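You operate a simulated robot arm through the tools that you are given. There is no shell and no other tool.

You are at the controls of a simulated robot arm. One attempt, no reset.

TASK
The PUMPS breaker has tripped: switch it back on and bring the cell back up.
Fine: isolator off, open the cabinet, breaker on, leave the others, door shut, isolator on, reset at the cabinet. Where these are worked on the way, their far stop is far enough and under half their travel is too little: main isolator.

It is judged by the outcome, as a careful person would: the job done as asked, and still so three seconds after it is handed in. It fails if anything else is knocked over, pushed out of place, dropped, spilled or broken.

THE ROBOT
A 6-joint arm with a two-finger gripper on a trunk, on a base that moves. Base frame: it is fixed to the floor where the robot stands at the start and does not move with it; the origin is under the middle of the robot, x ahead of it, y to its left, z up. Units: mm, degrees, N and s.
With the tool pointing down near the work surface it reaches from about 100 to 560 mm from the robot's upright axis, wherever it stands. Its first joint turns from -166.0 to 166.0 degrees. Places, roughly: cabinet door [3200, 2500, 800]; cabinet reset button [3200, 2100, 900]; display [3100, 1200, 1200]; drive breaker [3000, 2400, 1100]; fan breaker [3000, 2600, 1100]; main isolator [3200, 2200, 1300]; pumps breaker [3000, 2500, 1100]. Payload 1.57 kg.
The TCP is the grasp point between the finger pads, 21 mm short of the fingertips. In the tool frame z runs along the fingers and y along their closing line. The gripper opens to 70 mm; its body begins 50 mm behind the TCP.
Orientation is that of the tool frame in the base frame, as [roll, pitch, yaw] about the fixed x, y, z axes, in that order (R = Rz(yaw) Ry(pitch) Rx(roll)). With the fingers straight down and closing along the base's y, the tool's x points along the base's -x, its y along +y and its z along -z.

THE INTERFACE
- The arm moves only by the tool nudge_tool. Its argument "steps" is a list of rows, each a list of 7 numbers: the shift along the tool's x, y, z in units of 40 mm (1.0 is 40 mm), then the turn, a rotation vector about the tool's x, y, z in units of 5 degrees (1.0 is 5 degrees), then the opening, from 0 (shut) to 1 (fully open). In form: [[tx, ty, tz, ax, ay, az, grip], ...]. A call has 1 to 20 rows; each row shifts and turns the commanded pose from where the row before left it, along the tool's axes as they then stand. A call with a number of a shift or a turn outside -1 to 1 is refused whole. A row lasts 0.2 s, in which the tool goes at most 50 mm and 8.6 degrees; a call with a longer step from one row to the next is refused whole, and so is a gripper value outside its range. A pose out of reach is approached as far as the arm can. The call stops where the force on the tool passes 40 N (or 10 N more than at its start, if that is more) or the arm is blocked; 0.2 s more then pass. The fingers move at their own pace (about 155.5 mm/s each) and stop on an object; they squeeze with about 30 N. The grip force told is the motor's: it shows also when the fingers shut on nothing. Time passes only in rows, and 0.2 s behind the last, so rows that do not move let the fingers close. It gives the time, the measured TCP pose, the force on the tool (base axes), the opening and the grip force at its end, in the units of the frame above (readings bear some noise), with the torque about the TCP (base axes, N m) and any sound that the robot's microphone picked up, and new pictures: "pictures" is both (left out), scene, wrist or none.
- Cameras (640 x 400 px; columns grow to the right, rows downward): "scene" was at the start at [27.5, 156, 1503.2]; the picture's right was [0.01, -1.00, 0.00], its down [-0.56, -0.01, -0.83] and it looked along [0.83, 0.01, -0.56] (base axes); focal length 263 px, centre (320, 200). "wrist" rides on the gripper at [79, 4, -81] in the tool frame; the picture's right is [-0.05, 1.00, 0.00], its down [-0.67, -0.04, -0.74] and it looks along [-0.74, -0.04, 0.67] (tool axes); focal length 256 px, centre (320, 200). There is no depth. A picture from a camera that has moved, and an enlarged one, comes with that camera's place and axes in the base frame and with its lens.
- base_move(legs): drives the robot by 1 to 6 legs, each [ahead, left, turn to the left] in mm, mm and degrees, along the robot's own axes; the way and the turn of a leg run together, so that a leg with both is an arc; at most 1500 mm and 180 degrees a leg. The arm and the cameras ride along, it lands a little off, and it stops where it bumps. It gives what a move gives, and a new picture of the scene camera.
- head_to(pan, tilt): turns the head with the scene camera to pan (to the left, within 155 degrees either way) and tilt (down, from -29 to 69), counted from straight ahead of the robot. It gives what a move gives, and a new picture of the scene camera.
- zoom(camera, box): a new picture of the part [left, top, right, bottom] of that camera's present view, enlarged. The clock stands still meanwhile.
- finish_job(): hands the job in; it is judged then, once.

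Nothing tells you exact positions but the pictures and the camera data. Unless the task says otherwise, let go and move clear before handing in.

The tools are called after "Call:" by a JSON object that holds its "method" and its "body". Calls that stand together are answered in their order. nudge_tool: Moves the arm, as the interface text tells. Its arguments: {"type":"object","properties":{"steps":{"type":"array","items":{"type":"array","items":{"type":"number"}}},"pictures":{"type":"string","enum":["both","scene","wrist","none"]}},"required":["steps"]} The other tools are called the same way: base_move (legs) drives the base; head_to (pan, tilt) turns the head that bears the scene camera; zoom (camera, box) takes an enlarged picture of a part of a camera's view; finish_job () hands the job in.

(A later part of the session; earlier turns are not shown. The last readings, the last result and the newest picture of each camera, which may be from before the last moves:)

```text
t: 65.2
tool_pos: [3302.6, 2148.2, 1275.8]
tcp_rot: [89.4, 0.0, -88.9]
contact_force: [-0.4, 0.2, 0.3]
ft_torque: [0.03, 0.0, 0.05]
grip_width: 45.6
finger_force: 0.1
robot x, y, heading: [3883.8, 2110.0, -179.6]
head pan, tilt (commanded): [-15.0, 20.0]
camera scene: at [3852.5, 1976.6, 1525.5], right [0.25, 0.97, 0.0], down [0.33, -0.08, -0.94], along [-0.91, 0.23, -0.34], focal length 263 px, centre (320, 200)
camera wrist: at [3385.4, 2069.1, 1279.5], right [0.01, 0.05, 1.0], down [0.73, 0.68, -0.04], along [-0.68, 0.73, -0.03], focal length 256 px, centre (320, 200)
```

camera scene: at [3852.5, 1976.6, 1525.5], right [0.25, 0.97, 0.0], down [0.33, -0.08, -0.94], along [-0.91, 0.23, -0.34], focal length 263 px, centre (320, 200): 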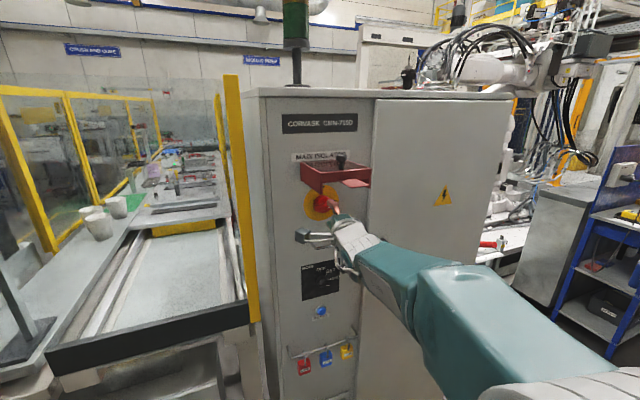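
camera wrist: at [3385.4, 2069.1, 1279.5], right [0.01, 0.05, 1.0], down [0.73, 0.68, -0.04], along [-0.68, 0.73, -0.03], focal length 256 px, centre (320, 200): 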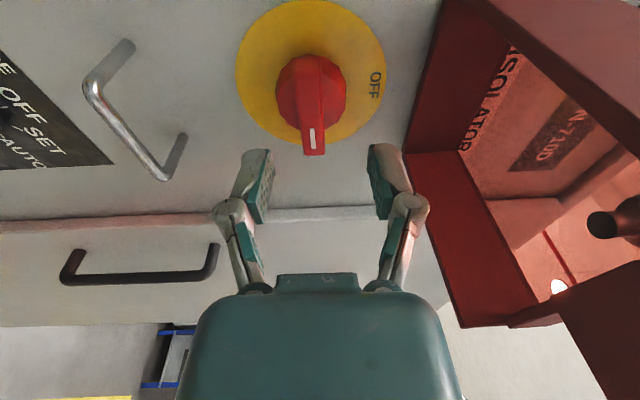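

It was only settling lag: the tool is now at y=2148, z=1276, with the bar nearly centred between the fingers. I lower 3–4 mm and go forward 40 mm.

Call:
{"method": "nudge_tool", "body": {"steps": [[0, -0.09, 0.3, 0, 0, 0, 0.65], [0, 0, 0.4, 0, 0, 0, 0.65], [0, 0, 0.3, 0, 0, 0, 0.65], [0, 0, 0, 0, 0, 0, 0.65]]}}

Call:
{"method": "zoom", "body": {"camera": "scene", "box": [280, 150, 400, 250]}}

Call:
{"method": "zoom", "body": {"camera": "wrist", "box": [200, 60, 440, 230]}}

```text
t: 66.2
tool_pos: [3261.3, 2149.6, 1270.9]
tcp_rot: [89.4, -0.2, -88.9]
contact_force: [-0.4, 0.3, 0.4]
ft_torque: [0.03, -0.02, 0.01]
grip_width: 45.6
finger_force: 0.1
robot x, y, heading: [3882.1, 2112.0, -179.4]
head pan, tilt (commanded): [-15.0, 20.0]
camera scene: at [3852.1, 1984.0, 1526.0], right [0.25, 0.97, 0.0], down [0.33, -0.09, -0.94], along [-0.91, 0.23, -0.34], focal length 263 px, centre (320, 200)
camera wrist: at [3344.8, 2072.4, 1276.3], right [0.01, 0.05, 1.0], down [0.73, 0.68, -0.05], along [-0.68, 0.73, -0.03], focal length 256 px, centre (320, 200)
```

scene: 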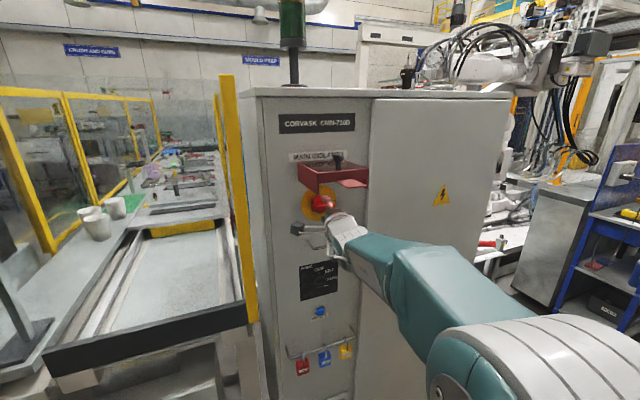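
wrist: 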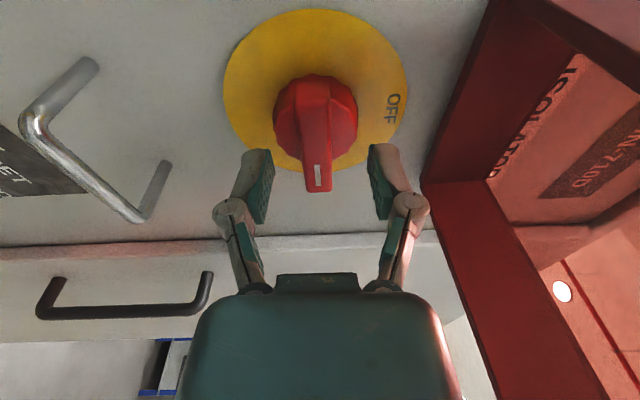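

```text
4.00 times, centred on (340, 200) of scene
camera zoom: at [3852.1, 1984.0, 1526.0], right [0.25, 0.97, 0.0], down [0.33, -0.09, -0.94], along [-0.91, 0.23, -0.34], focal length 1050 px, centre (240, 200)
```

zoom: 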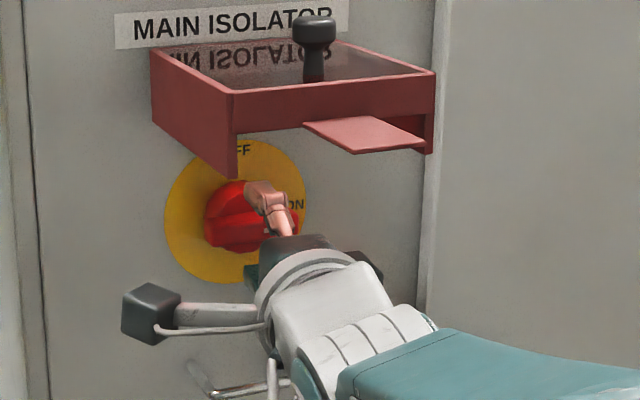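

```text
2.35 times, centred on (320, 145) of wrist
camera zoom: at [3344.8, 2072.4, 1276.3], right [0.01, 0.05, 1.0], down [0.73, 0.68, -0.05], along [-0.68, 0.73, -0.03], focal length 602 px, centre (320, 329)
```

zoom: 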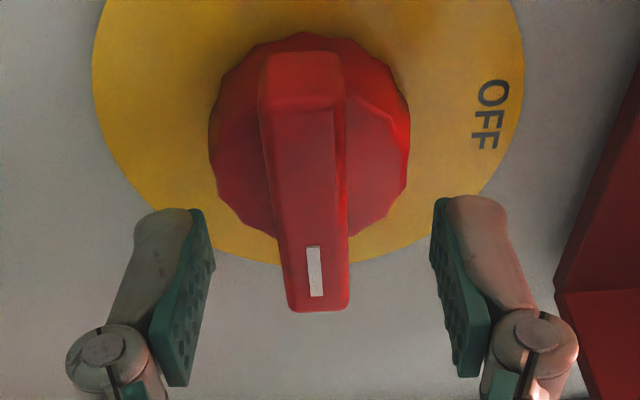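

The bar is centred between the fingers and the tips are level with its front. I go 15 mm further in, then close gently onto it.

Call:
{"method": "nudge_tool", "body": {"steps": [[0, 0, 0.2, 0, 0, 0, 0.65], [0, 0, 0.2, 0, 0, 0, 0.65], [0, 0, 0, 0, 0, 0, 0.65], [0, 0, 0, 0, 0, 0, 0.65]], "pictures": "wrist"}}

```text
t: 67.2
tool_pos: [3245.7, 2147.6, 1272.5]
tcp_rot: [89.3, -0.1, -88.8]
contact_force: [0.0, -0.8, -0.1]
ft_torque: [0.02, -0.01, -0.03]
grip_width: 45.5
finger_force: 0.1
robot x, y, heading: [3883.4, 2112.0, -179.4]
head pan, tilt (commanded): [-15.0, 20.0]
camera wrist: at [3329.4, 2069.0, 1276.3], right [0.01, 0.05, 1.0], down [0.73, 0.68, -0.04], along [-0.68, 0.73, -0.03], focal length 256 px, centre (320, 200)
```

wrist: 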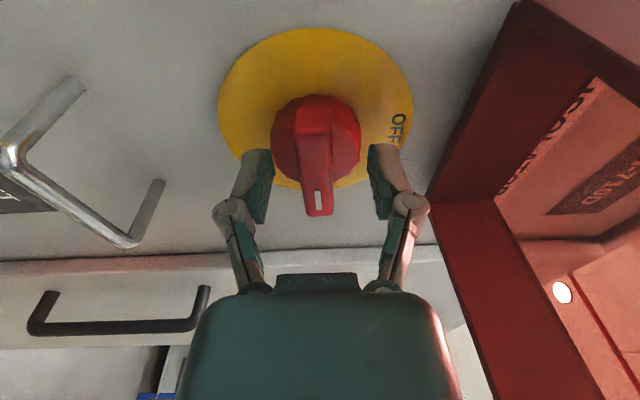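

The tips now overlap the bar by about 15 mm. Closing on it.

Call:
{"method": "nudge_tool", "body": {"steps": [[0, 0, 0, 0, 0, 0, 0.3], [0, 0, 0, 0, 0, 0, 0], [0, 0, 0, 0, 0, 0, 0], [0, 0, 0, 0, 0, 0, 0]], "pictures": "both"}}

Call:
{"method": "zoom", "body": {"camera": "wrist", "box": [200, 60, 440, 230]}}

```text
t: 68.2
tool_pos: [3247.5, 2146.6, 1269.7]
tcp_rot: [89.5, 0.0, -88.9]
contact_force: [10.9, -1.1, -15.3]
ft_torque: [-0.05, -0.32, 0.21]
grip_width: 16.0
finger_force: 31.8
robot x, y, heading: [3881.7, 2115.3, -179.4]
head pan, tilt (commanded): [-15.0, 20.0]
camera scene: at [3852.1, 1981.3, 1525.7], right [0.25, 0.97, 0.0], down [0.33, -0.08, -0.94], along [-0.91, 0.23, -0.34], focal length 263 px, centre (320, 200)
camera wrist: at [3329.5, 2069.0, 1274.7], right [0.01, 0.05, 1.0], down [0.73, 0.68, -0.04], along [-0.68, 0.73, -0.03], focal length 256 px, centre (320, 200)
```

scene: 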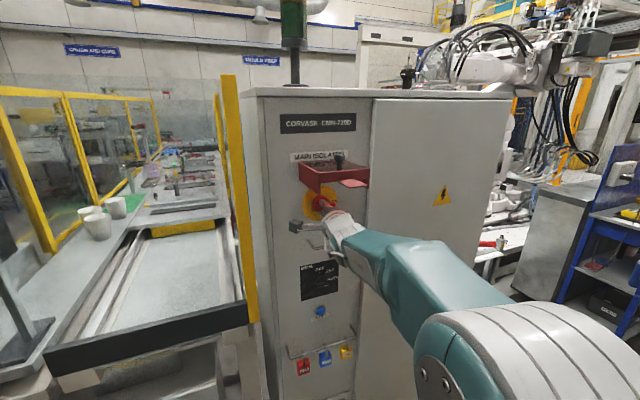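
wrist: 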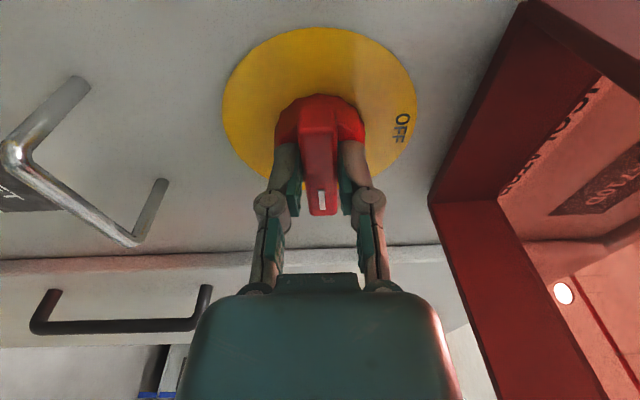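

```text
2.35 times, centred on (320, 145) of wrist
camera zoom: at [3329.5, 2069.0, 1274.7], right [0.01, 0.05, 1.0], down [0.73, 0.68, -0.04], along [-0.68, 0.73, -0.03], focal length 602 px, centre (320, 329)
```

zoom: 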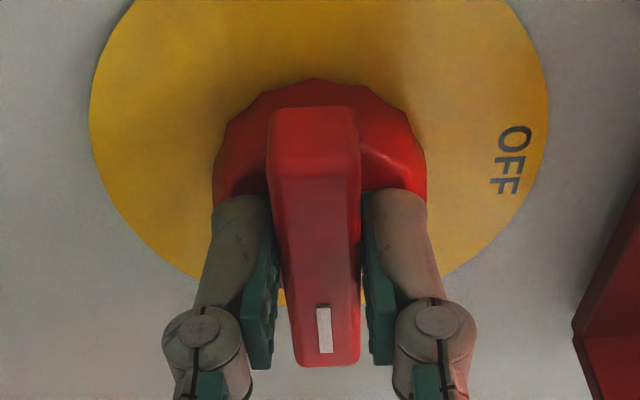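

Good grip: 16 mm wide on the bar. I relieve the small vertical load and begin turning counter‑clockwise (negative about tool z).

Call:
{"method": "nudge_tool", "body": {"steps": [[0, -0.07, -0.03, 0, 0, 0, 0], [0, 0, 0, 0, 0, -1, 0], [0, 0, 0, 0, 0, -1, 0], [0, 0, 0, 0, 0, -1, 0], [0, 0, 0, 0, 0, 0, 0]], "pictures": "wrist"}}

```text
t: 69.5
tool_pos: [3247.0, 2147.6, 1268.4]
tcp_rot: [89.3, 14.9, -89.1]
contact_force: [-13.9, -0.7, -7.2]
ft_torque: [-0.05, -0.05, -0.41]
grip_width: 15.9
finger_force: 32.1
robot x, y, heading: [3880.8, 2114.8, -179.2]
head pan, tilt (commanded): [-15.0, 20.0]
camera wrist: at [3329.3, 2070.8, 1252.6], right [0.02, -0.21, 0.98], down [0.73, 0.67, 0.13], along [-0.68, 0.72, 0.16], focal length 256 px, centre (320, 200)
```

wrist: 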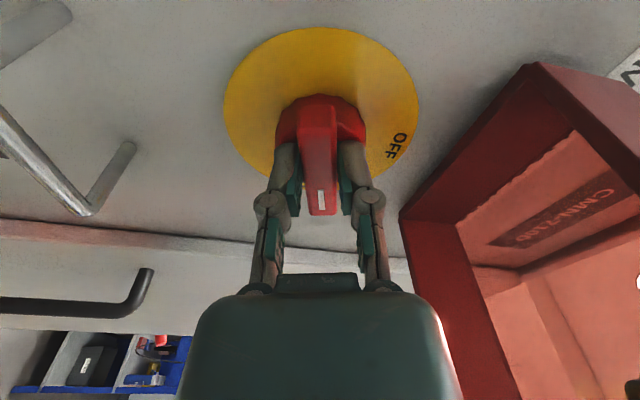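

The handle turns freely with the gripper. I continue.

Call:
{"method": "nudge_tool", "body": {"steps": [[0, -0.03, 0.03, 0, 0, -1, 0], [0, 0, 0, 0, 0, -1, 0], [0, 0, 0, 0, 0, -1, 0], [0, 0, 0, 0, 0, -1, 0], [0, 0, 0, 0, 0, -1, 0], [0, 0, 0, 0, 0, -1, 0], [0, 0, 0, 0, 0, -1, 0], [0, 0, 0, 0, 0, 0, 0]], "pictures": "both"}}

```text
t: 71.2
tool_pos: [3247.4, 2149.0, 1266.9]
tcp_rot: [89.0, 50.1, -89.7]
contact_force: [16.3, -0.1, -18.0]
ft_torque: [-0.08, 0.34, 0.48]
grip_width: 16.6
finger_force: 32.2
robot x, y, heading: [3881.4, 2114.2, -179.7]
head pan, tilt (commanded): [-15.0, 20.0]
camera scene: at [3852.7, 1981.4, 1525.7], right [0.25, 0.97, 0.0], down [0.33, -0.08, -0.94], along [-0.91, 0.23, -0.34], focal length 263 px, centre (320, 200)
camera wrist: at [3328.2, 2096.0, 1208.8], right [0.02, -0.73, 0.68], down [0.74, 0.47, 0.48], along [-0.67, 0.49, 0.55], focal length 256 px, centre (320, 200)
```

scene: 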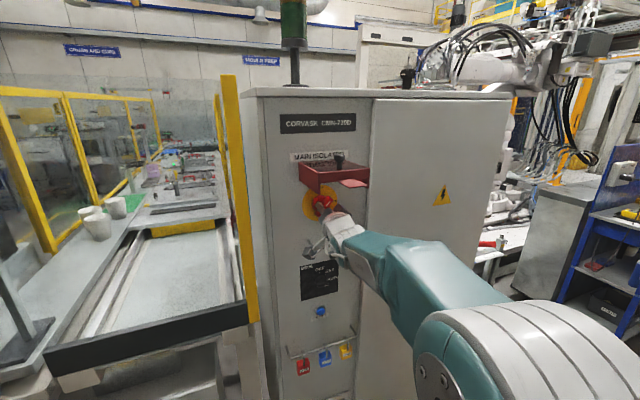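
wrist: 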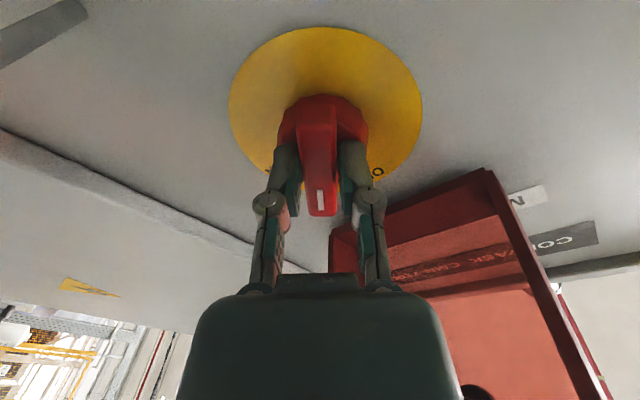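

Half way; the axis is slightly lower than commanded, so I relieve that and continue the remaining 40°.

Call:
{"method": "nudge_tool", "body": {"steps": [[0.045, -0.04, -0.02, 0, 0, -0.6, 0], [0, 0, 0, 0, 0, -1, 0], [0, 0, 0, 0, 0, -1, 0], [0, 0, 0, 0, 0, -1, 0], [0, 0, 0, 0, 0, -1, 0], [0, 0, 0, 0, 0, 0, 0]], "pictures": "both"}}

```text
t: 72.7
tool_pos: [3247.6, 2150.4, 1264.8]
tcp_rot: [87.4, 72.9, -91.4]
contact_force: [-3.2, 8.7, -5.2]
ft_torque: [-0.11, 0.51, 0.19]
grip_width: 16.6
finger_force: 31.6
robot x, y, heading: [3883.0, 2112.6, -179.4]
head pan, tilt (commanded): [-15.0, 20.0]
camera scene: at [3851.3, 1984.1, 1526.0], right [0.25, 0.97, 0.0], down [0.33, -0.09, -0.94], along [-0.91, 0.23, -0.34], focal length 263 px, centre (320, 200)
camera wrist: at [3327.5, 2124.4, 1191.5], right [0.02, -0.94, 0.34], down [0.75, 0.24, 0.62], along [-0.66, 0.24, 0.71], focal length 256 px, centre (320, 200)
```

scene: 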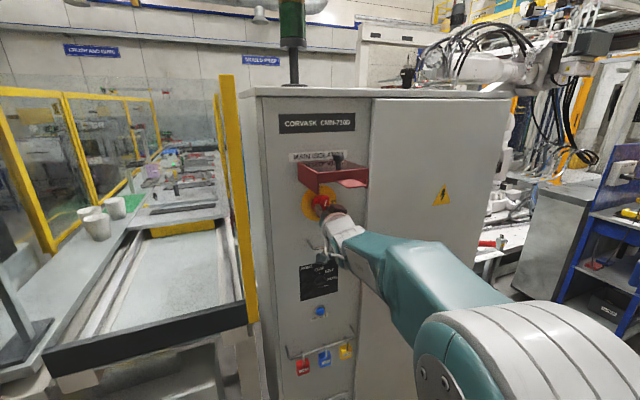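
wrist: 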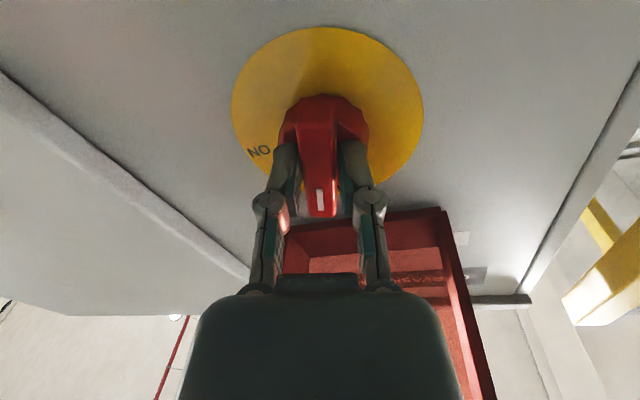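

Now at 73°. Continuing to the OFF stop.

Call:
{"method": "nudge_tool", "body": {"steps": [[0, 0, 0, 0, 0, -1, 0], [0, 0, 0, 0, 0, -1, 0], [0, 0, 0, 0, 0, -1, 0], [0, 0, 0, 0, 0, -0.5, 0], [0, 0, 0, 0, 0, 0, 0], [0, 0, 0, 0, 0, 0, 0]], "pictures": "both"}}

Call:
{"method": "zoom", "body": {"camera": "scene", "box": [280, 150, 400, 250]}}

```text
t: 74.0
tool_pos: [3246.6, 2152.2, 1264.8]
tcp_rot: [-23.9, 89.1, 157.2]
contact_force: [-14.1, 23.8, 6.1]
ft_torque: [-0.13, 0.15, 0.16]
grip_width: 16.9
finger_force: 31.6
robot x, y, heading: [3885.9, 2110.7, -179.2]
head pan, tilt (commanded): [-15.0, 20.0]
camera scene: at [3850.7, 1988.1, 1526.3], right [0.25, 0.97, 0.0], down [0.33, -0.09, -0.94], along [-0.91, 0.23, -0.34], focal length 263 px, centre (320, 200)
camera wrist: at [3327.1, 2149.0, 1186.5], right [0.02, -1.0, 0.05], down [0.75, 0.04, 0.66], along [-0.66, 0.02, 0.75], focal length 256 px, centre (320, 200)
```

scene: 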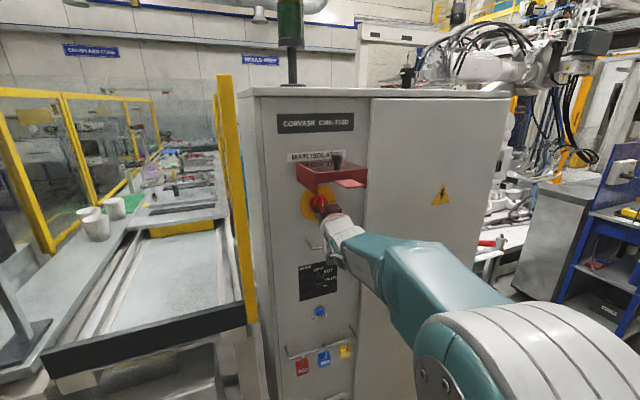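
wrist: 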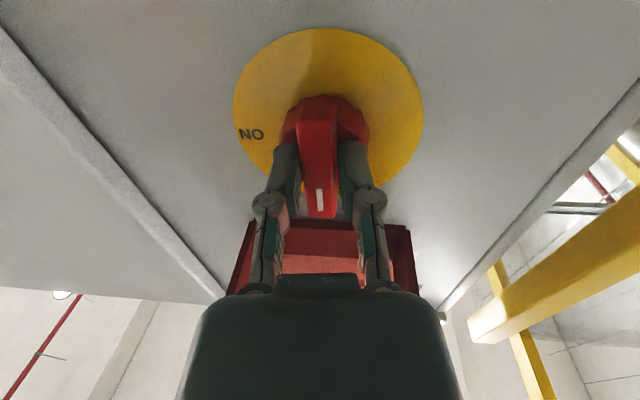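

```text
4.00 times, centred on (340, 200) of scene
camera zoom: at [3850.7, 1988.1, 1526.3], right [0.25, 0.97, 0.0], down [0.33, -0.09, -0.94], along [-0.91, 0.23, -0.34], focal length 1050 px, centre (240, 200)
```

zoom: 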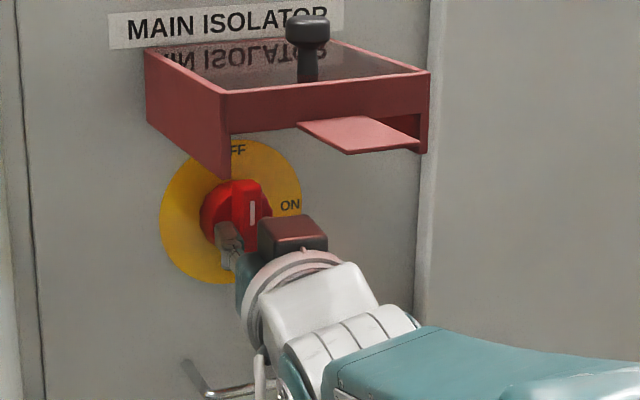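

The handle looks vertical at OFF. I push a few degrees more to confirm the end stop, then release.

Call:
{"method": "nudge_tool", "body": {"steps": [[0, 0, 0, 0, 0, -0.8, 0], [0, 0, 0, 0, 0, 0, 0]], "pictures": "wrist"}}

```text
t: 74.7
tool_pos: [3246.8, 2152.5, 1263.4]
tcp_rot: [-81.0, 85.7, 100.0]
contact_force: [-19.1, 27.4, 4.8]
ft_torque: [-0.58, 0.14, 0.14]
grip_width: 17.8
finger_force: 32.2
robot x, y, heading: [3883.2, 2113.4, -179.4]
head pan, tilt (commanded): [-15.0, 20.0]
camera wrist: at [3327.4, 2154.6, 1186.0], right [0.02, -1.0, -0.02], down [0.75, 0.0, 0.66], along [-0.66, -0.03, 0.75], focal length 256 px, centre (320, 200)
```

wrist: 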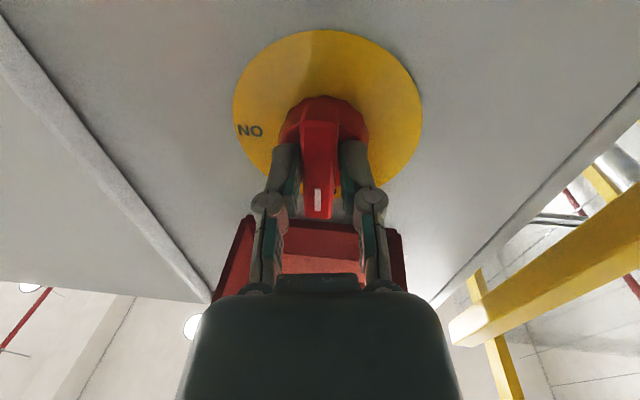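

At the stop. I back off the twist, relieve the side load and open the fingers.

Call:
{"method": "nudge_tool", "body": {"steps": [[0, -0.06, -0.03, 0, 0, 0.7, 0], [0, 0, 0, 0, 0, 0, 0.1], [0, 0, 0, 0, 0, 0, 0.5], [0, 0, 0, 0, 0, 0, 0.6], [0, 0, -0.5, 0, 0, 0, 0.6], [0, 0, -0.7, 0, 0, 0, 0.6], [0, 0, -0.7, 0, 0, 0, 0.6], [0, 0, 0, 0, 0, 0, 0.6]], "pictures": "both"}}

Call:
{"method": "zoom", "body": {"camera": "scene", "box": [280, 150, 400, 250]}}

```text
t: 76.5
tool_pos: [3324.2, 2154.5, 1264.7]
tcp_rot: [-53.5, 88.7, 127.5]
contact_force: [-0.7, -0.2, 0.5]
ft_torque: [-0.02, 0.01, 0.03]
grip_width: 42.0
finger_force: 0.1
robot x, y, heading: [3881.1, 2113.4, -179.4]
head pan, tilt (commanded): [-15.0, 20.0]
camera scene: at [3852.5, 1981.3, 1525.8], right [0.25, 0.97, 0.0], down [0.33, -0.08, -0.94], along [-0.91, 0.23, -0.34], focal length 263 px, centre (320, 200)
camera wrist: at [3404.1, 2151.8, 1186.3], right [0.02, -1.0, 0.04], down [0.75, 0.04, 0.66], along [-0.66, 0.01, 0.75], focal length 256 px, centre (320, 200)
```

scene: 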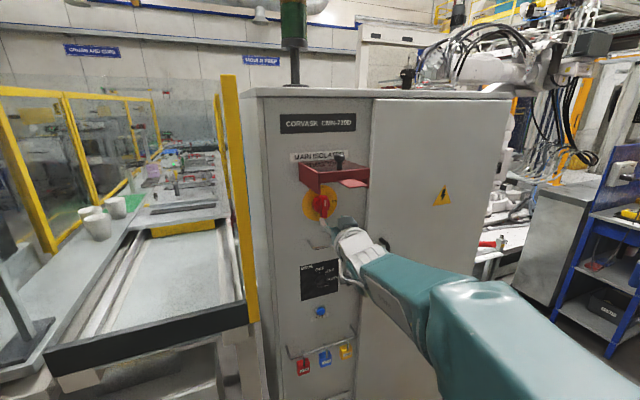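
wrist: 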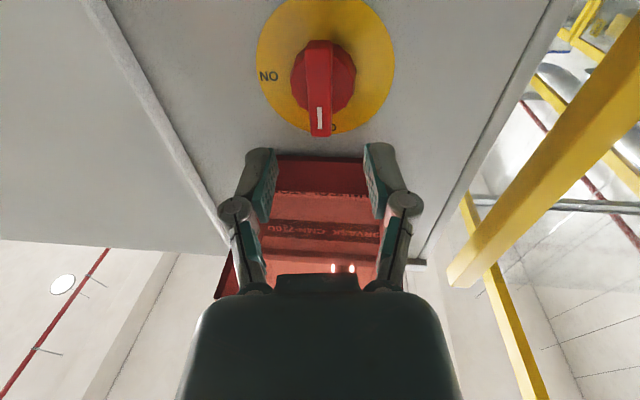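

```text
4.00 times, centred on (340, 200) of scene
camera zoom: at [3852.5, 1981.3, 1525.8], right [0.25, 0.97, 0.0], down [0.33, -0.08, -0.94], along [-0.91, 0.23, -0.34], focal length 1050 px, centre (240, 200)
```

zoom: 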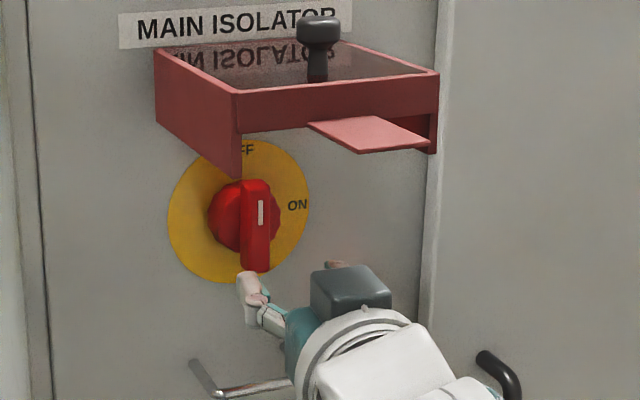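

The isolator is at OFF and clear. Next is the door: handle bar near y≈2340, z 970–1170. I back the gripper away and shift the base right in front of the handle.

Call:
{"method": "nudge_tool", "body": {"steps": [[0, 0, -0.8, 0, 0, 0, 0.8], [0, 0, -0.8, 0, 0, 0, 0.8], [0, 0, 0, 0, 0, 0, 0.8]], "pictures": "none"}}

Call:
{"method": "base_move", "body": {"legs": [[-20, -200, 0]]}}

Call:
{"method": "nudge_tool", "body": {"steps": [[0, 0, 0, 0, 0.8, 0, 0.8], [0.6, 0, 0, 0, 0.8, 0, 0.8], [0.8, 0, 0, 0, 0.8, 0, 0.8], [0.9, 0, 0, 0, 0.8, 0, 0.8], [0.9, 0, 0, 0, 0.8, 0, 0.8], [0.9, 0, 0, 0, 0, 0, 0.8], [0, 0, 0, 0, 0, 0, 0.8], [0, 0, 0, 0, 0, 0, 0.8]], "pictures": "both"}}

```text
t: 77.2
tool_pos: [3390.1, 2152.9, 1262.2]
tcp_rot: [-53.4, 88.9, 127.7]
contact_force: [-0.1, -0.2, -0.1]
ft_torque: [0.02, -0.02, -0.02]
grip_width: 55.9
finger_force: 0.0
robot x, y, heading: [3884.1, 2112.7, -179.4]
head pan, tilt (commanded): [-15.0, 20.0]
```

```text
t: 78.8
tool_pos: [3407.0, 2336.7, 1263.2]
tcp_rot: [-59.1, 88.6, 122.3]
contact_force: [-0.3, -0.8, -0.7]
ft_torque: [-0.02, 0.03, 0.01]
grip_width: 56.2
finger_force: 0.0
robot x, y, heading: [3901.1, 2302.7, -179.4]
head pan, tilt (commanded): [-15.0, 20.0]
camera scene: at [3870.9, 2168.7, 1525.3], right [0.24, 0.97, 0.0], down [0.33, -0.08, -0.94], along [-0.91, 0.23, -0.34], focal length 263 px, centre (320, 200)
```

scene: 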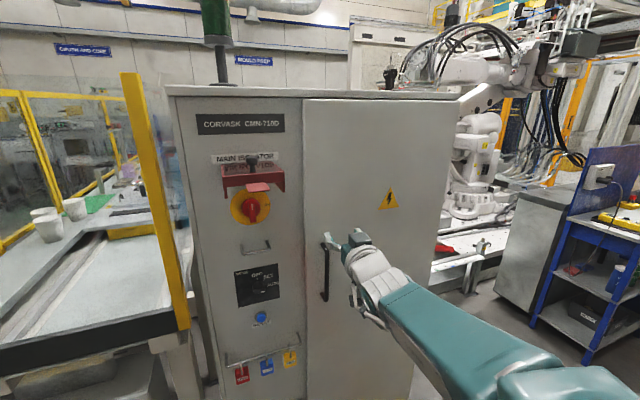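

```text
t: 80.6
tool_pos: [3440.3, 2346.6, 1104.2]
tcp_rot: [-177.0, 70.8, 4.4]
contact_force: [0.5, 0.3, -0.5]
ft_torque: [0.02, 0.01, -0.03]
grip_width: 55.9
finger_force: 0.1
robot x, y, heading: [3900.3, 2304.2, -179.0]
head pan, tilt (commanded): [-15.0, 20.0]
camera scene: at [3870.8, 2174.4, 1525.8], right [0.24, 0.97, 0.0], down [0.33, -0.08, -0.94], along [-0.91, 0.23, -0.34], focal length 263 px, centre (320, 200)
camera wrist: at [3543.5, 2345.7, 1056.1], right [0.01, -1.0, 0.03], down [0.48, 0.03, 0.88], along [-0.88, 0.01, 0.48], focal length 256 px, centre (320, 200)
```

scene: 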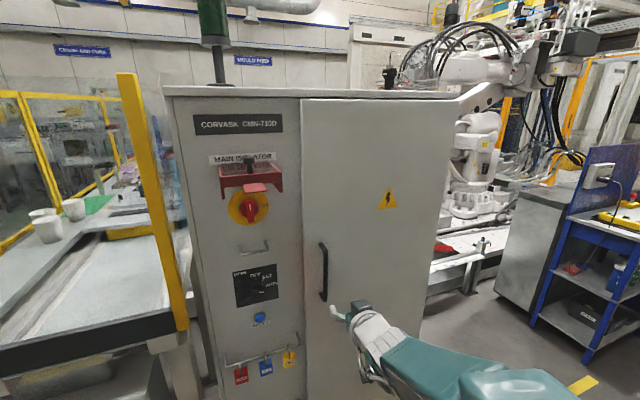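
wrist: 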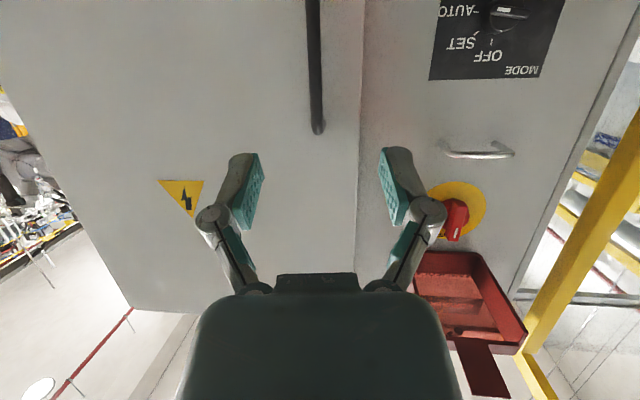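

The handle bar is straight ahead at y≈2350, spanning roughly z 970–1130. I advance along the (20° downward) tool axis towards it and check.

Call:
{"method": "nudge_tool", "body": {"steps": [[0, -0.1, 0.8, 0, 0, 0, 0.8], [0, 0, 0.8, 0, 0, 0, 0.8], [0, 0, 0.8, 0, 0, 0, 0.8], [0, 0, 0.6, 0, 0, 0, 0.8], [0, 0, 0, 0, 0, 0, 0.8], [0, 0, 0, 0, 0, 0, 0.8]], "pictures": "both"}}

Call:
{"method": "zoom", "body": {"camera": "scene", "box": [270, 220, 390, 320]}}

```text
t: 82.0
tool_pos: [3325.4, 2348.1, 1063.3]
tcp_rot: [-176.9, 70.7, 4.4]
contact_force: [-0.3, 0.7, 0.2]
ft_torque: [-0.03, -0.01, 0.02]
grip_width: 56.1
finger_force: 0.1
robot x, y, heading: [3900.6, 2303.0, -178.9]
head pan, tilt (commanded): [-15.0, 20.0]
camera scene: at [3870.0, 2174.5, 1525.8], right [0.24, 0.97, 0.0], down [0.33, -0.08, -0.94], along [-0.91, 0.23, -0.34], focal length 263 px, centre (320, 200)
camera wrist: at [3428.4, 2347.1, 1016.4], right [0.01, -1.0, 0.03], down [0.48, 0.03, 0.88], along [-0.88, 0.01, 0.48], focal length 256 px, centre (320, 200)
```

scene: 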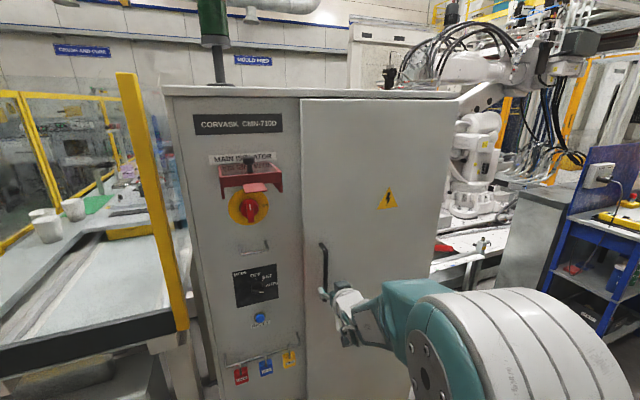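
wrist: 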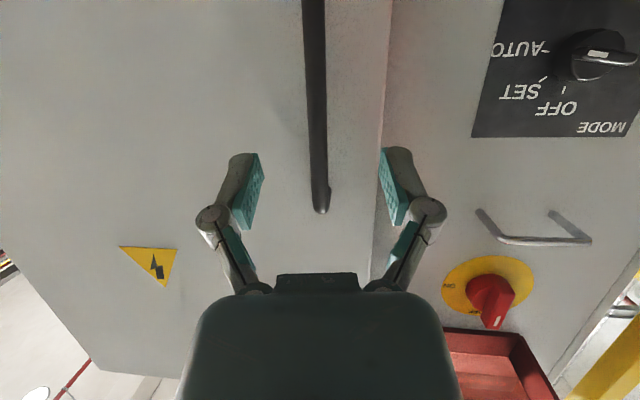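

```text
4.00 times, centred on (330, 270) of scene
camera zoom: at [3870.0, 2174.5, 1525.8], right [0.24, 0.97, 0.0], down [0.33, -0.08, -0.94], along [-0.91, 0.23, -0.34], focal length 1050 px, centre (280, -80)
```

zoom: 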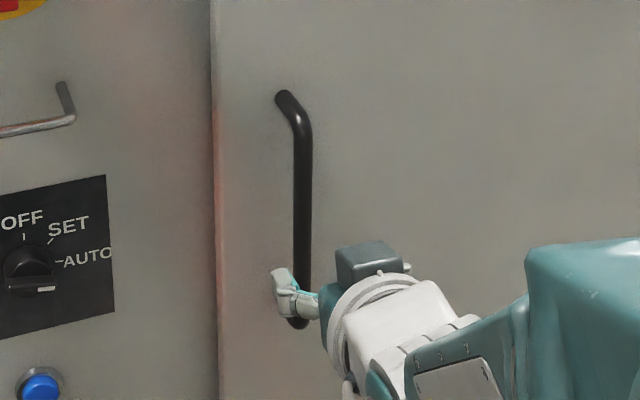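

Aligned. I continue forward another ~50 mm.

Call:
{"method": "nudge_tool", "body": {"steps": [[0, 0, 0.6, 0, 0, 0, 0.8], [0, 0, 0.6, 0, 0, 0, 0.8], [0, 0, 0, 0, 0, 0, 0.8], [0, 0, 0, 0, 0, 0, 0.8]], "pictures": "both"}}

Call:
{"method": "zoom", "body": {"camera": "scene", "box": [270, 220, 390, 320]}}

Call:
{"method": "zoom", "body": {"camera": "wrist", "box": [200, 60, 440, 230]}}

```text
t: 83.0
tool_pos: [3281.1, 2350.2, 1046.6]
tcp_rot: [-177.0, 70.7, 4.4]
contact_force: [0.5, -0.1, -0.1]
ft_torque: [0.0, 0.01, 0.01]
grip_width: 56.1
finger_force: 0.2
robot x, y, heading: [3901.0, 2304.9, -179.3]
head pan, tilt (commanded): [-15.0, 20.0]
camera scene: at [3869.8, 2174.5, 1525.8], right [0.24, 0.97, 0.0], down [0.33, -0.08, -0.94], along [-0.91, 0.23, -0.34], focal length 263 px, centre (320, 200)
camera wrist: at [3384.2, 2348.6, 1000.3], right [0.01, -1.0, 0.03], down [0.48, 0.03, 0.88], along [-0.88, 0.01, 0.48], focal length 256 px, centre (320, 200)
```

scene: 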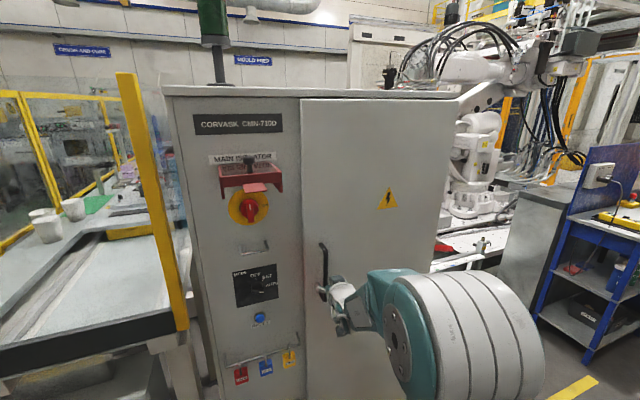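
wrist: 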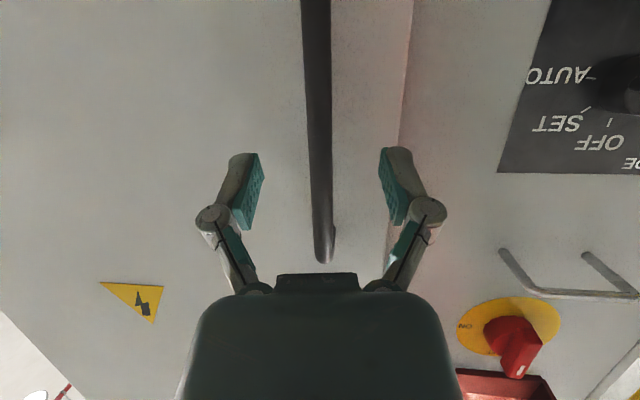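

```text
4.00 times, centred on (330, 270) of scene
camera zoom: at [3869.8, 2174.5, 1525.8], right [0.24, 0.97, 0.0], down [0.33, -0.08, -0.94], along [-0.91, 0.23, -0.34], focal length 1050 px, centre (280, -80)
```

zoom: 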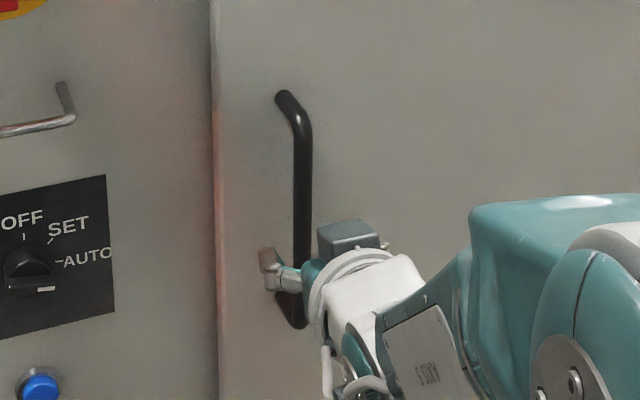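

```text
2.35 times, centred on (320, 145) of wrist
camera zoom: at [3384.2, 2348.6, 1000.3], right [0.01, -1.0, 0.03], down [0.48, 0.03, 0.88], along [-0.88, 0.01, 0.48], focal length 602 px, centre (320, 329)
```

zoom: 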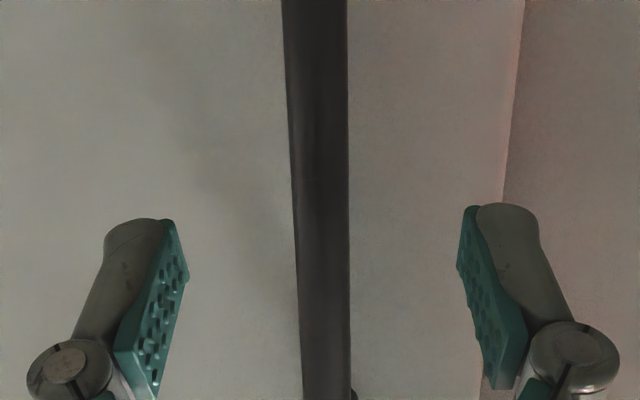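

Call:
{"method": "nudge_tool", "body": {"steps": [[0, 0, 0.4, 0, 0, 0, 0.8], [0, 0, 0.35, 0, 0, 0, 0.8], [0, 0, 0, 0, 0, 0, 0.8], [0, 0, 0, 0, 0, 0, 0.8]], "pictures": "both"}}

Call:
{"method": "zoom", "body": {"camera": "scene", "box": [270, 220, 390, 320]}}

```text
t: 84.0
tool_pos: [3252.8, 2347.7, 1037.6]
tcp_rot: [-177.4, 70.7, 4.4]
contact_force: [-0.5, 0.2, 0.0]
ft_torque: [0.0, 0.01, -0.01]
grip_width: 55.7
finger_force: 0.2
robot x, y, heading: [3905.9, 2308.9, -178.9]
head pan, tilt (commanded): [-15.0, 20.0]
camera scene: at [3869.6, 2174.5, 1525.8], right [0.24, 0.97, 0.0], down [0.33, -0.08, -0.94], along [-0.91, 0.23, -0.34], focal length 263 px, centre (320, 200)
camera wrist: at [3355.7, 2347.5, 990.7], right [0.01, -1.0, 0.03], down [0.48, 0.04, 0.88], along [-0.88, 0.0, 0.48], focal length 256 px, centre (320, 200)
```

scene: 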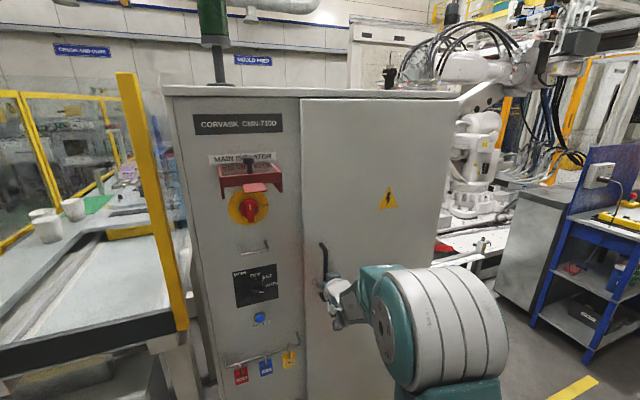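
wrist: 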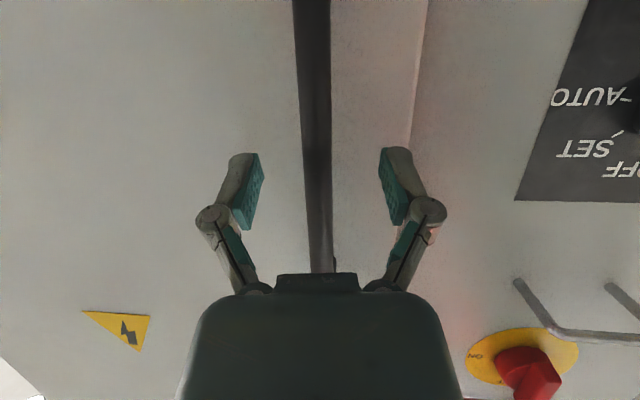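

```text
4.00 times, centred on (330, 270) of scene
camera zoom: at [3869.6, 2174.5, 1525.8], right [0.24, 0.97, 0.0], down [0.33, -0.08, -0.94], along [-0.91, 0.23, -0.34], focal length 1050 px, centre (280, -80)
```

zoom: 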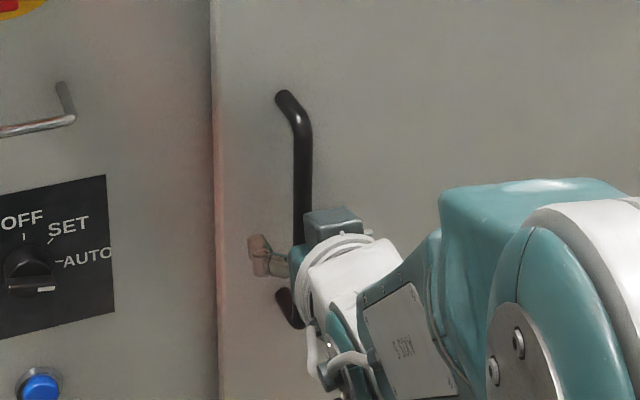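

The fingers straddle the bar. Closing.

Call:
{"method": "nudge_tool", "body": {"steps": [[0, 0, 0, 0, 0, 0, 0.4], [0, 0, 0, 0, 0, 0, 0], [0, 0, 0, 0, 0, 0, 0], [0, 0, 0, 0, 0, 0, 0]], "pictures": "wrist"}}

```text
t: 85.0
tool_pos: [3252.1, 2348.7, 1037.9]
tcp_rot: [-177.3, 70.7, 4.2]
contact_force: [7.4, 4.6, 4.4]
ft_torque: [-0.32, -0.44, -0.07]
grip_width: 13.8
finger_force: 31.7
robot x, y, heading: [3902.8, 2302.2, -179.1]
head pan, tilt (commanded): [-15.0, 20.0]
camera wrist: at [3356.2, 2348.5, 990.8], right [0.01, -1.0, 0.04], down [0.48, 0.04, 0.88], along [-0.88, 0.01, 0.48], focal length 256 px, centre (320, 200)
```

wrist: 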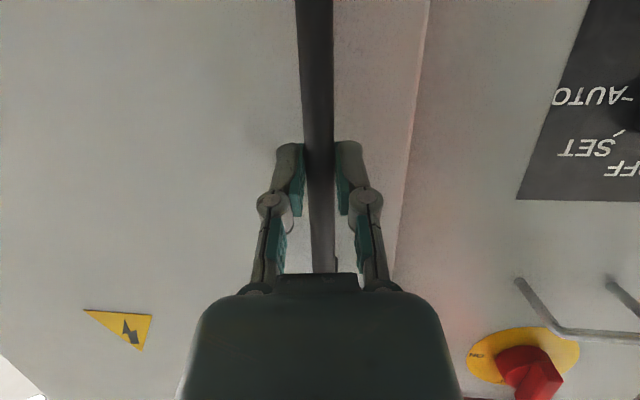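

Firm grip (13.8 mm). I start pulling the door along its arc with small steps, with partial yaw to follow.

Call:
{"method": "nudge_tool", "body": {"steps": [[0.13, -0.05, -0.38, -0.2, 0, -0.07, 0], [0.13, -0.06, -0.38, -0.2, 0, -0.07, 0], [0.13, -0.07, -0.38, -0.2, 0, -0.07, 0], [0, 0, 0, 0, 0, 0, 0]], "pictures": "both"}}

```text
t: 86.0
tool_pos: [3299.7, 2361.6, 1037.7]
tcp_rot: [-177.4, 70.6, 6.0]
contact_force: [-13.3, 34.1, -7.8]
ft_torque: [-0.25, 0.48, -0.48]
grip_width: 13.8
finger_force: 32.2
robot x, y, heading: [3900.9, 2308.8, -179.3]
head pan, tilt (commanded): [-15.0, 20.0]
stopped in row 4: the force on the tool passed its limit at 42 N (the readings are from after the stop); the commanded pose is now the measured one
camera scene: at [3867.4, 2182.7, 1526.3], right [0.24, 0.97, 0.0], down [0.33, -0.09, -0.94], along [-0.91, 0.23, -0.35], focal length 263 px, centre (320, 200)
camera wrist: at [3402.5, 2365.6, 990.9], right [0.05, -1.0, 0.04], down [0.48, 0.05, 0.88], along [-0.88, -0.02, 0.48], focal length 256 px, centre (320, 200)
```

scene: 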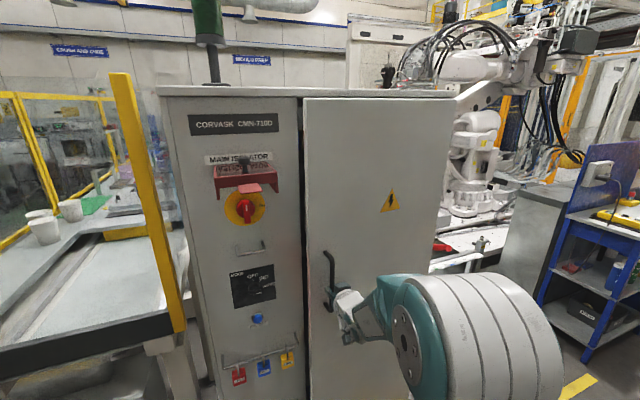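
wrist: 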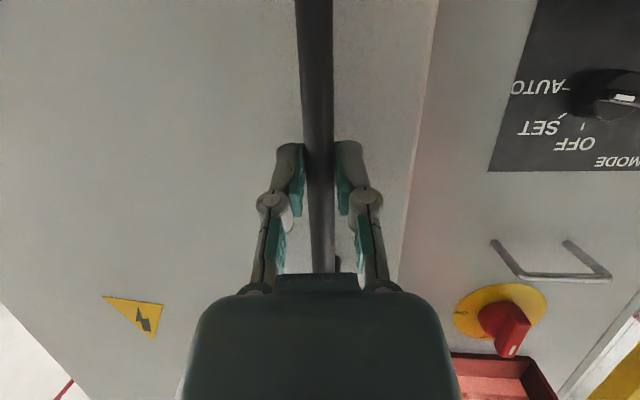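

The door is moving freely (about 7° open). The arc needs more +y than I gave; I recompute with the axis further back and continue.

Call:
{"method": "nudge_tool", "body": {"steps": [[0, -0.07, 0, 0, 0, 0, 0], [0.13, -0.135, -0.365, -0.35, 0, -0.12, 0], [0.13, -0.135, -0.365, -0.35, 0, -0.12, 0], [0.13, -0.135, -0.365, -0.35, 0, -0.12, 0], [0.13, -0.135, -0.365, -0.35, 0, -0.12, 0], [0, 0, 0, 0, 0, 0, 0]], "pictures": "both"}}

```text
t: 87.5
tool_pos: [3359.3, 2389.9, 1037.9]
tcp_rot: [-177.3, 70.3, 14.4]
contact_force: [-6.1, 11.5, -17.6]
ft_torque: [-0.26, -0.58, -0.19]
grip_width: 13.5
finger_force: 31.9
robot x, y, heading: [3902.0, 2305.5, -179.0]
head pan, tilt (commanded): [-15.0, 20.0]
camera scene: at [3868.1, 2179.2, 1526.0], right [0.24, 0.97, 0.0], down [0.33, -0.08, -0.94], along [-0.91, 0.23, -0.34], focal length 263 px, centre (320, 200)
camera wrist: at [3460.4, 2407.3, 991.5], right [0.19, -0.98, 0.03], down [0.46, 0.12, 0.88], along [-0.87, -0.15, 0.48], focal length 256 px, centre (320, 200)
```

scene: 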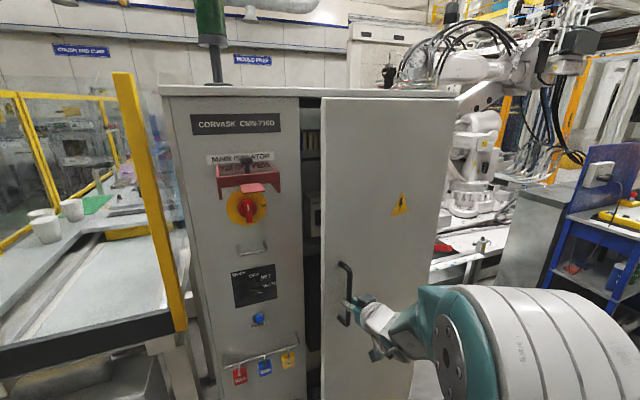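
wrist: 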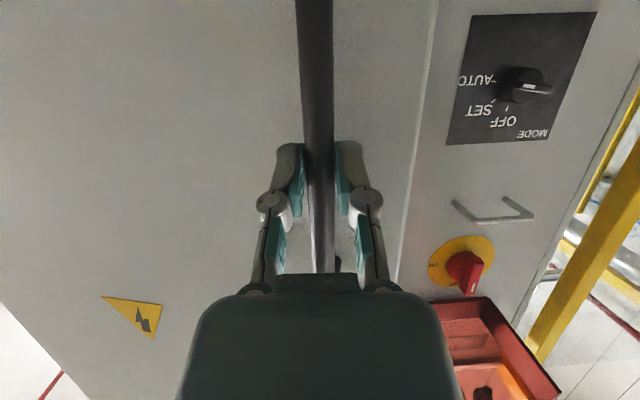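

Door at about 17°, the inside becoming visible. Continuing the arc another 15°.

Call:
{"method": "nudge_tool", "body": {"steps": [[0.13, -0.135, -0.365, -0.45, 0, -0.16, 0], [0.13, -0.135, -0.365, -0.45, 0, -0.16, 0], [0.13, -0.135, -0.365, -0.45, 0, -0.16, 0], [0.13, -0.135, -0.365, -0.45, 0, -0.16, 0], [0.13, -0.135, -0.365, -0.45, 0, -0.16, 0], [0.13, -0.135, -0.365, -0.45, 0, -0.16, 0], [0, 0, 0, 0, 0, 0, 0]], "pictures": "both"}}

```text
t: 89.0
tool_pos: [3438.0, 2444.6, 1038.3]
tcp_rot: [-176.9, 70.4, 29.1]
contact_force: [4.6, -4.8, -10.2]
ft_torque: [-0.17, -1.03, 0.06]
grip_width: 14.0
finger_force: 32.0
robot x, y, heading: [3902.5, 2304.6, -179.0]
head pan, tilt (commanded): [-15.0, 20.0]
camera scene: at [3869.7, 2175.7, 1525.8], right [0.24, 0.97, 0.0], down [0.33, -0.08, -0.94], along [-0.91, 0.23, -0.34], focal length 263 px, centre (320, 200)
camera wrist: at [3532.0, 2487.6, 991.9], right [0.43, -0.9, 0.03], down [0.42, 0.23, 0.88], along [-0.8, -0.36, 0.48], focal length 256 px, centre (320, 200)
```

scene: 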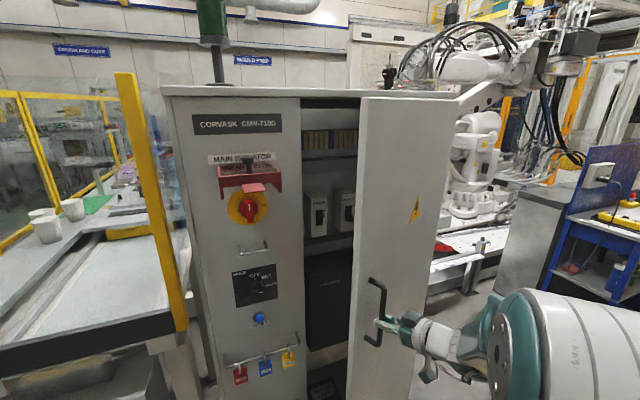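
wrist: 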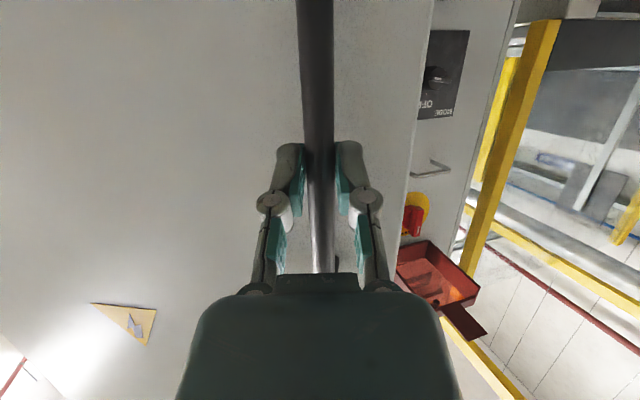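

The door is about 32° open and large breaker toggles are visible inside. Continuing.

Call:
{"method": "nudge_tool", "body": {"steps": [[0.13, -0.135, -0.365, -0.45, 0, -0.16, 0], [0.13, -0.135, -0.365, -0.45, 0, -0.16, 0], [0.13, -0.135, -0.365, -0.45, 0, -0.16, 0], [0.13, -0.135, -0.365, -0.45, 0, -0.16, 0], [0.13, -0.135, -0.365, -0.45, 0, -0.16, 0], [0.13, -0.135, -0.365, -0.45, 0, -0.16, 0], [0, 0, 0, 0, 0, 0, 0]], "pictures": "both"}}

```text
t: 90.0
tool_pos: [3477.8, 2485.0, 1040.1]
tcp_rot: [-178.2, 70.3, 36.6]
contact_force: [15.2, -14.0, 9.7]
ft_torque: [-0.11, -0.79, 0.41]
grip_width: 13.5
finger_force: 32.2
robot x, y, heading: [3903.5, 2306.0, -179.0]
head pan, tilt (commanded): [-15.0, 20.0]
stopped in row 4: the force on the tool passed its limit at 42 N (the readings are from after the stop); the commanded pose is now the measured one
camera scene: at [3872.7, 2173.4, 1525.7], right [0.24, 0.97, 0.0], down [0.33, -0.08, -0.94], along [-0.91, 0.23, -0.34], focal length 263 px, centre (320, 200)
camera wrist: at [3564.6, 2540.9, 992.2], right [0.56, -0.83, 0.04], down [0.38, 0.29, 0.88], along [-0.74, -0.47, 0.48], focal length 256 px, centre (320, 200)
```

scene: 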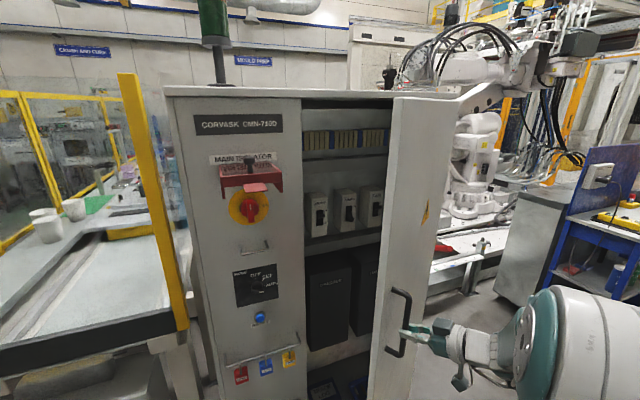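
wrist: 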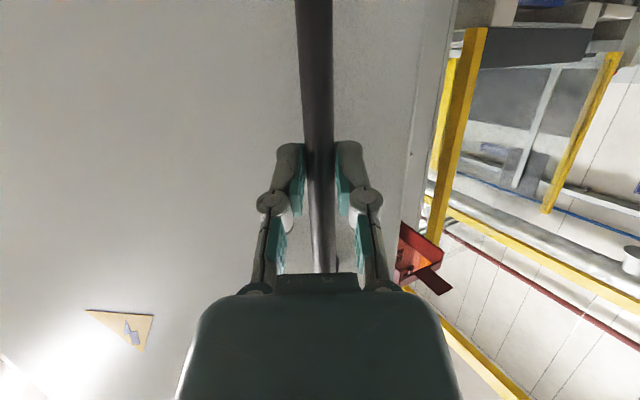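

The arc fit gives the hinge at about (3150, 2772) with radius 435 mm. I continue with that corrected arc.

Call:
{"method": "nudge_tool", "body": {"steps": [[0.155, -0.135, -0.43, -0.45, 0, -0.16, 0], [0.155, -0.135, -0.43, -0.45, 0, -0.16, 0], [0.155, -0.135, -0.43, -0.45, 0, -0.16, 0], [0.155, -0.135, -0.43, -0.45, 0, -0.16, 0], [0, 0, 0, 0, 0, 0, 0]], "pictures": "both"}}

```text
t: 90.7
tool_pos: [3509.3, 2523.9, 1037.9]
tcp_rot: [-179.3, 70.2, 42.0]
contact_force: [17.0, -14.3, 12.1]
ft_torque: [-0.28, -0.3, 0.42]
grip_width: 14.1
finger_force: 32.1
robot x, y, heading: [3901.4, 2306.7, -179.0]
head pan, tilt (commanded): [-15.0, 20.0]
stopped in row 3: the force on the tool passed its limit at 41 N (the readings are from after the stop); the commanded pose is now the measured one
camera scene: at [3873.8, 2173.8, 1525.8], right [0.24, 0.97, 0.0], down [0.33, -0.08, -0.94], along [-0.91, 0.23, -0.34], focal length 263 px, centre (320, 200)
camera wrist: at [3589.5, 2588.9, 992.2], right [0.65, -0.76, 0.05], down [0.34, 0.34, 0.88], along [-0.69, -0.55, 0.48], focal length 256 px, centre (320, 200)
```

scene: 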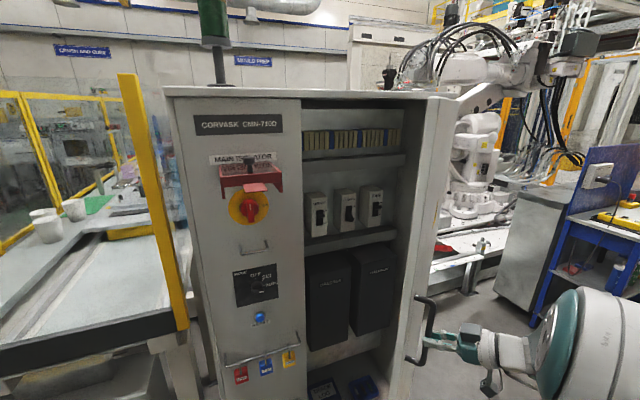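
wrist: 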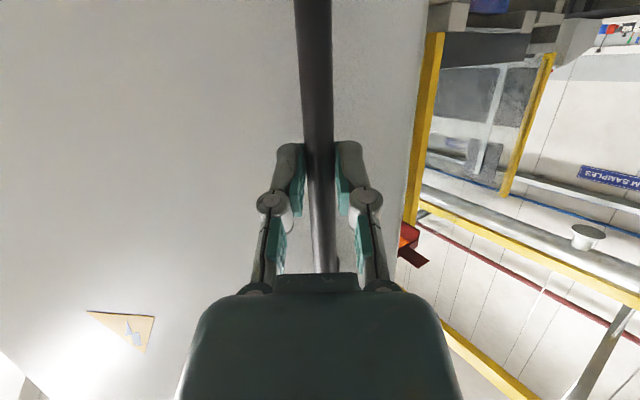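

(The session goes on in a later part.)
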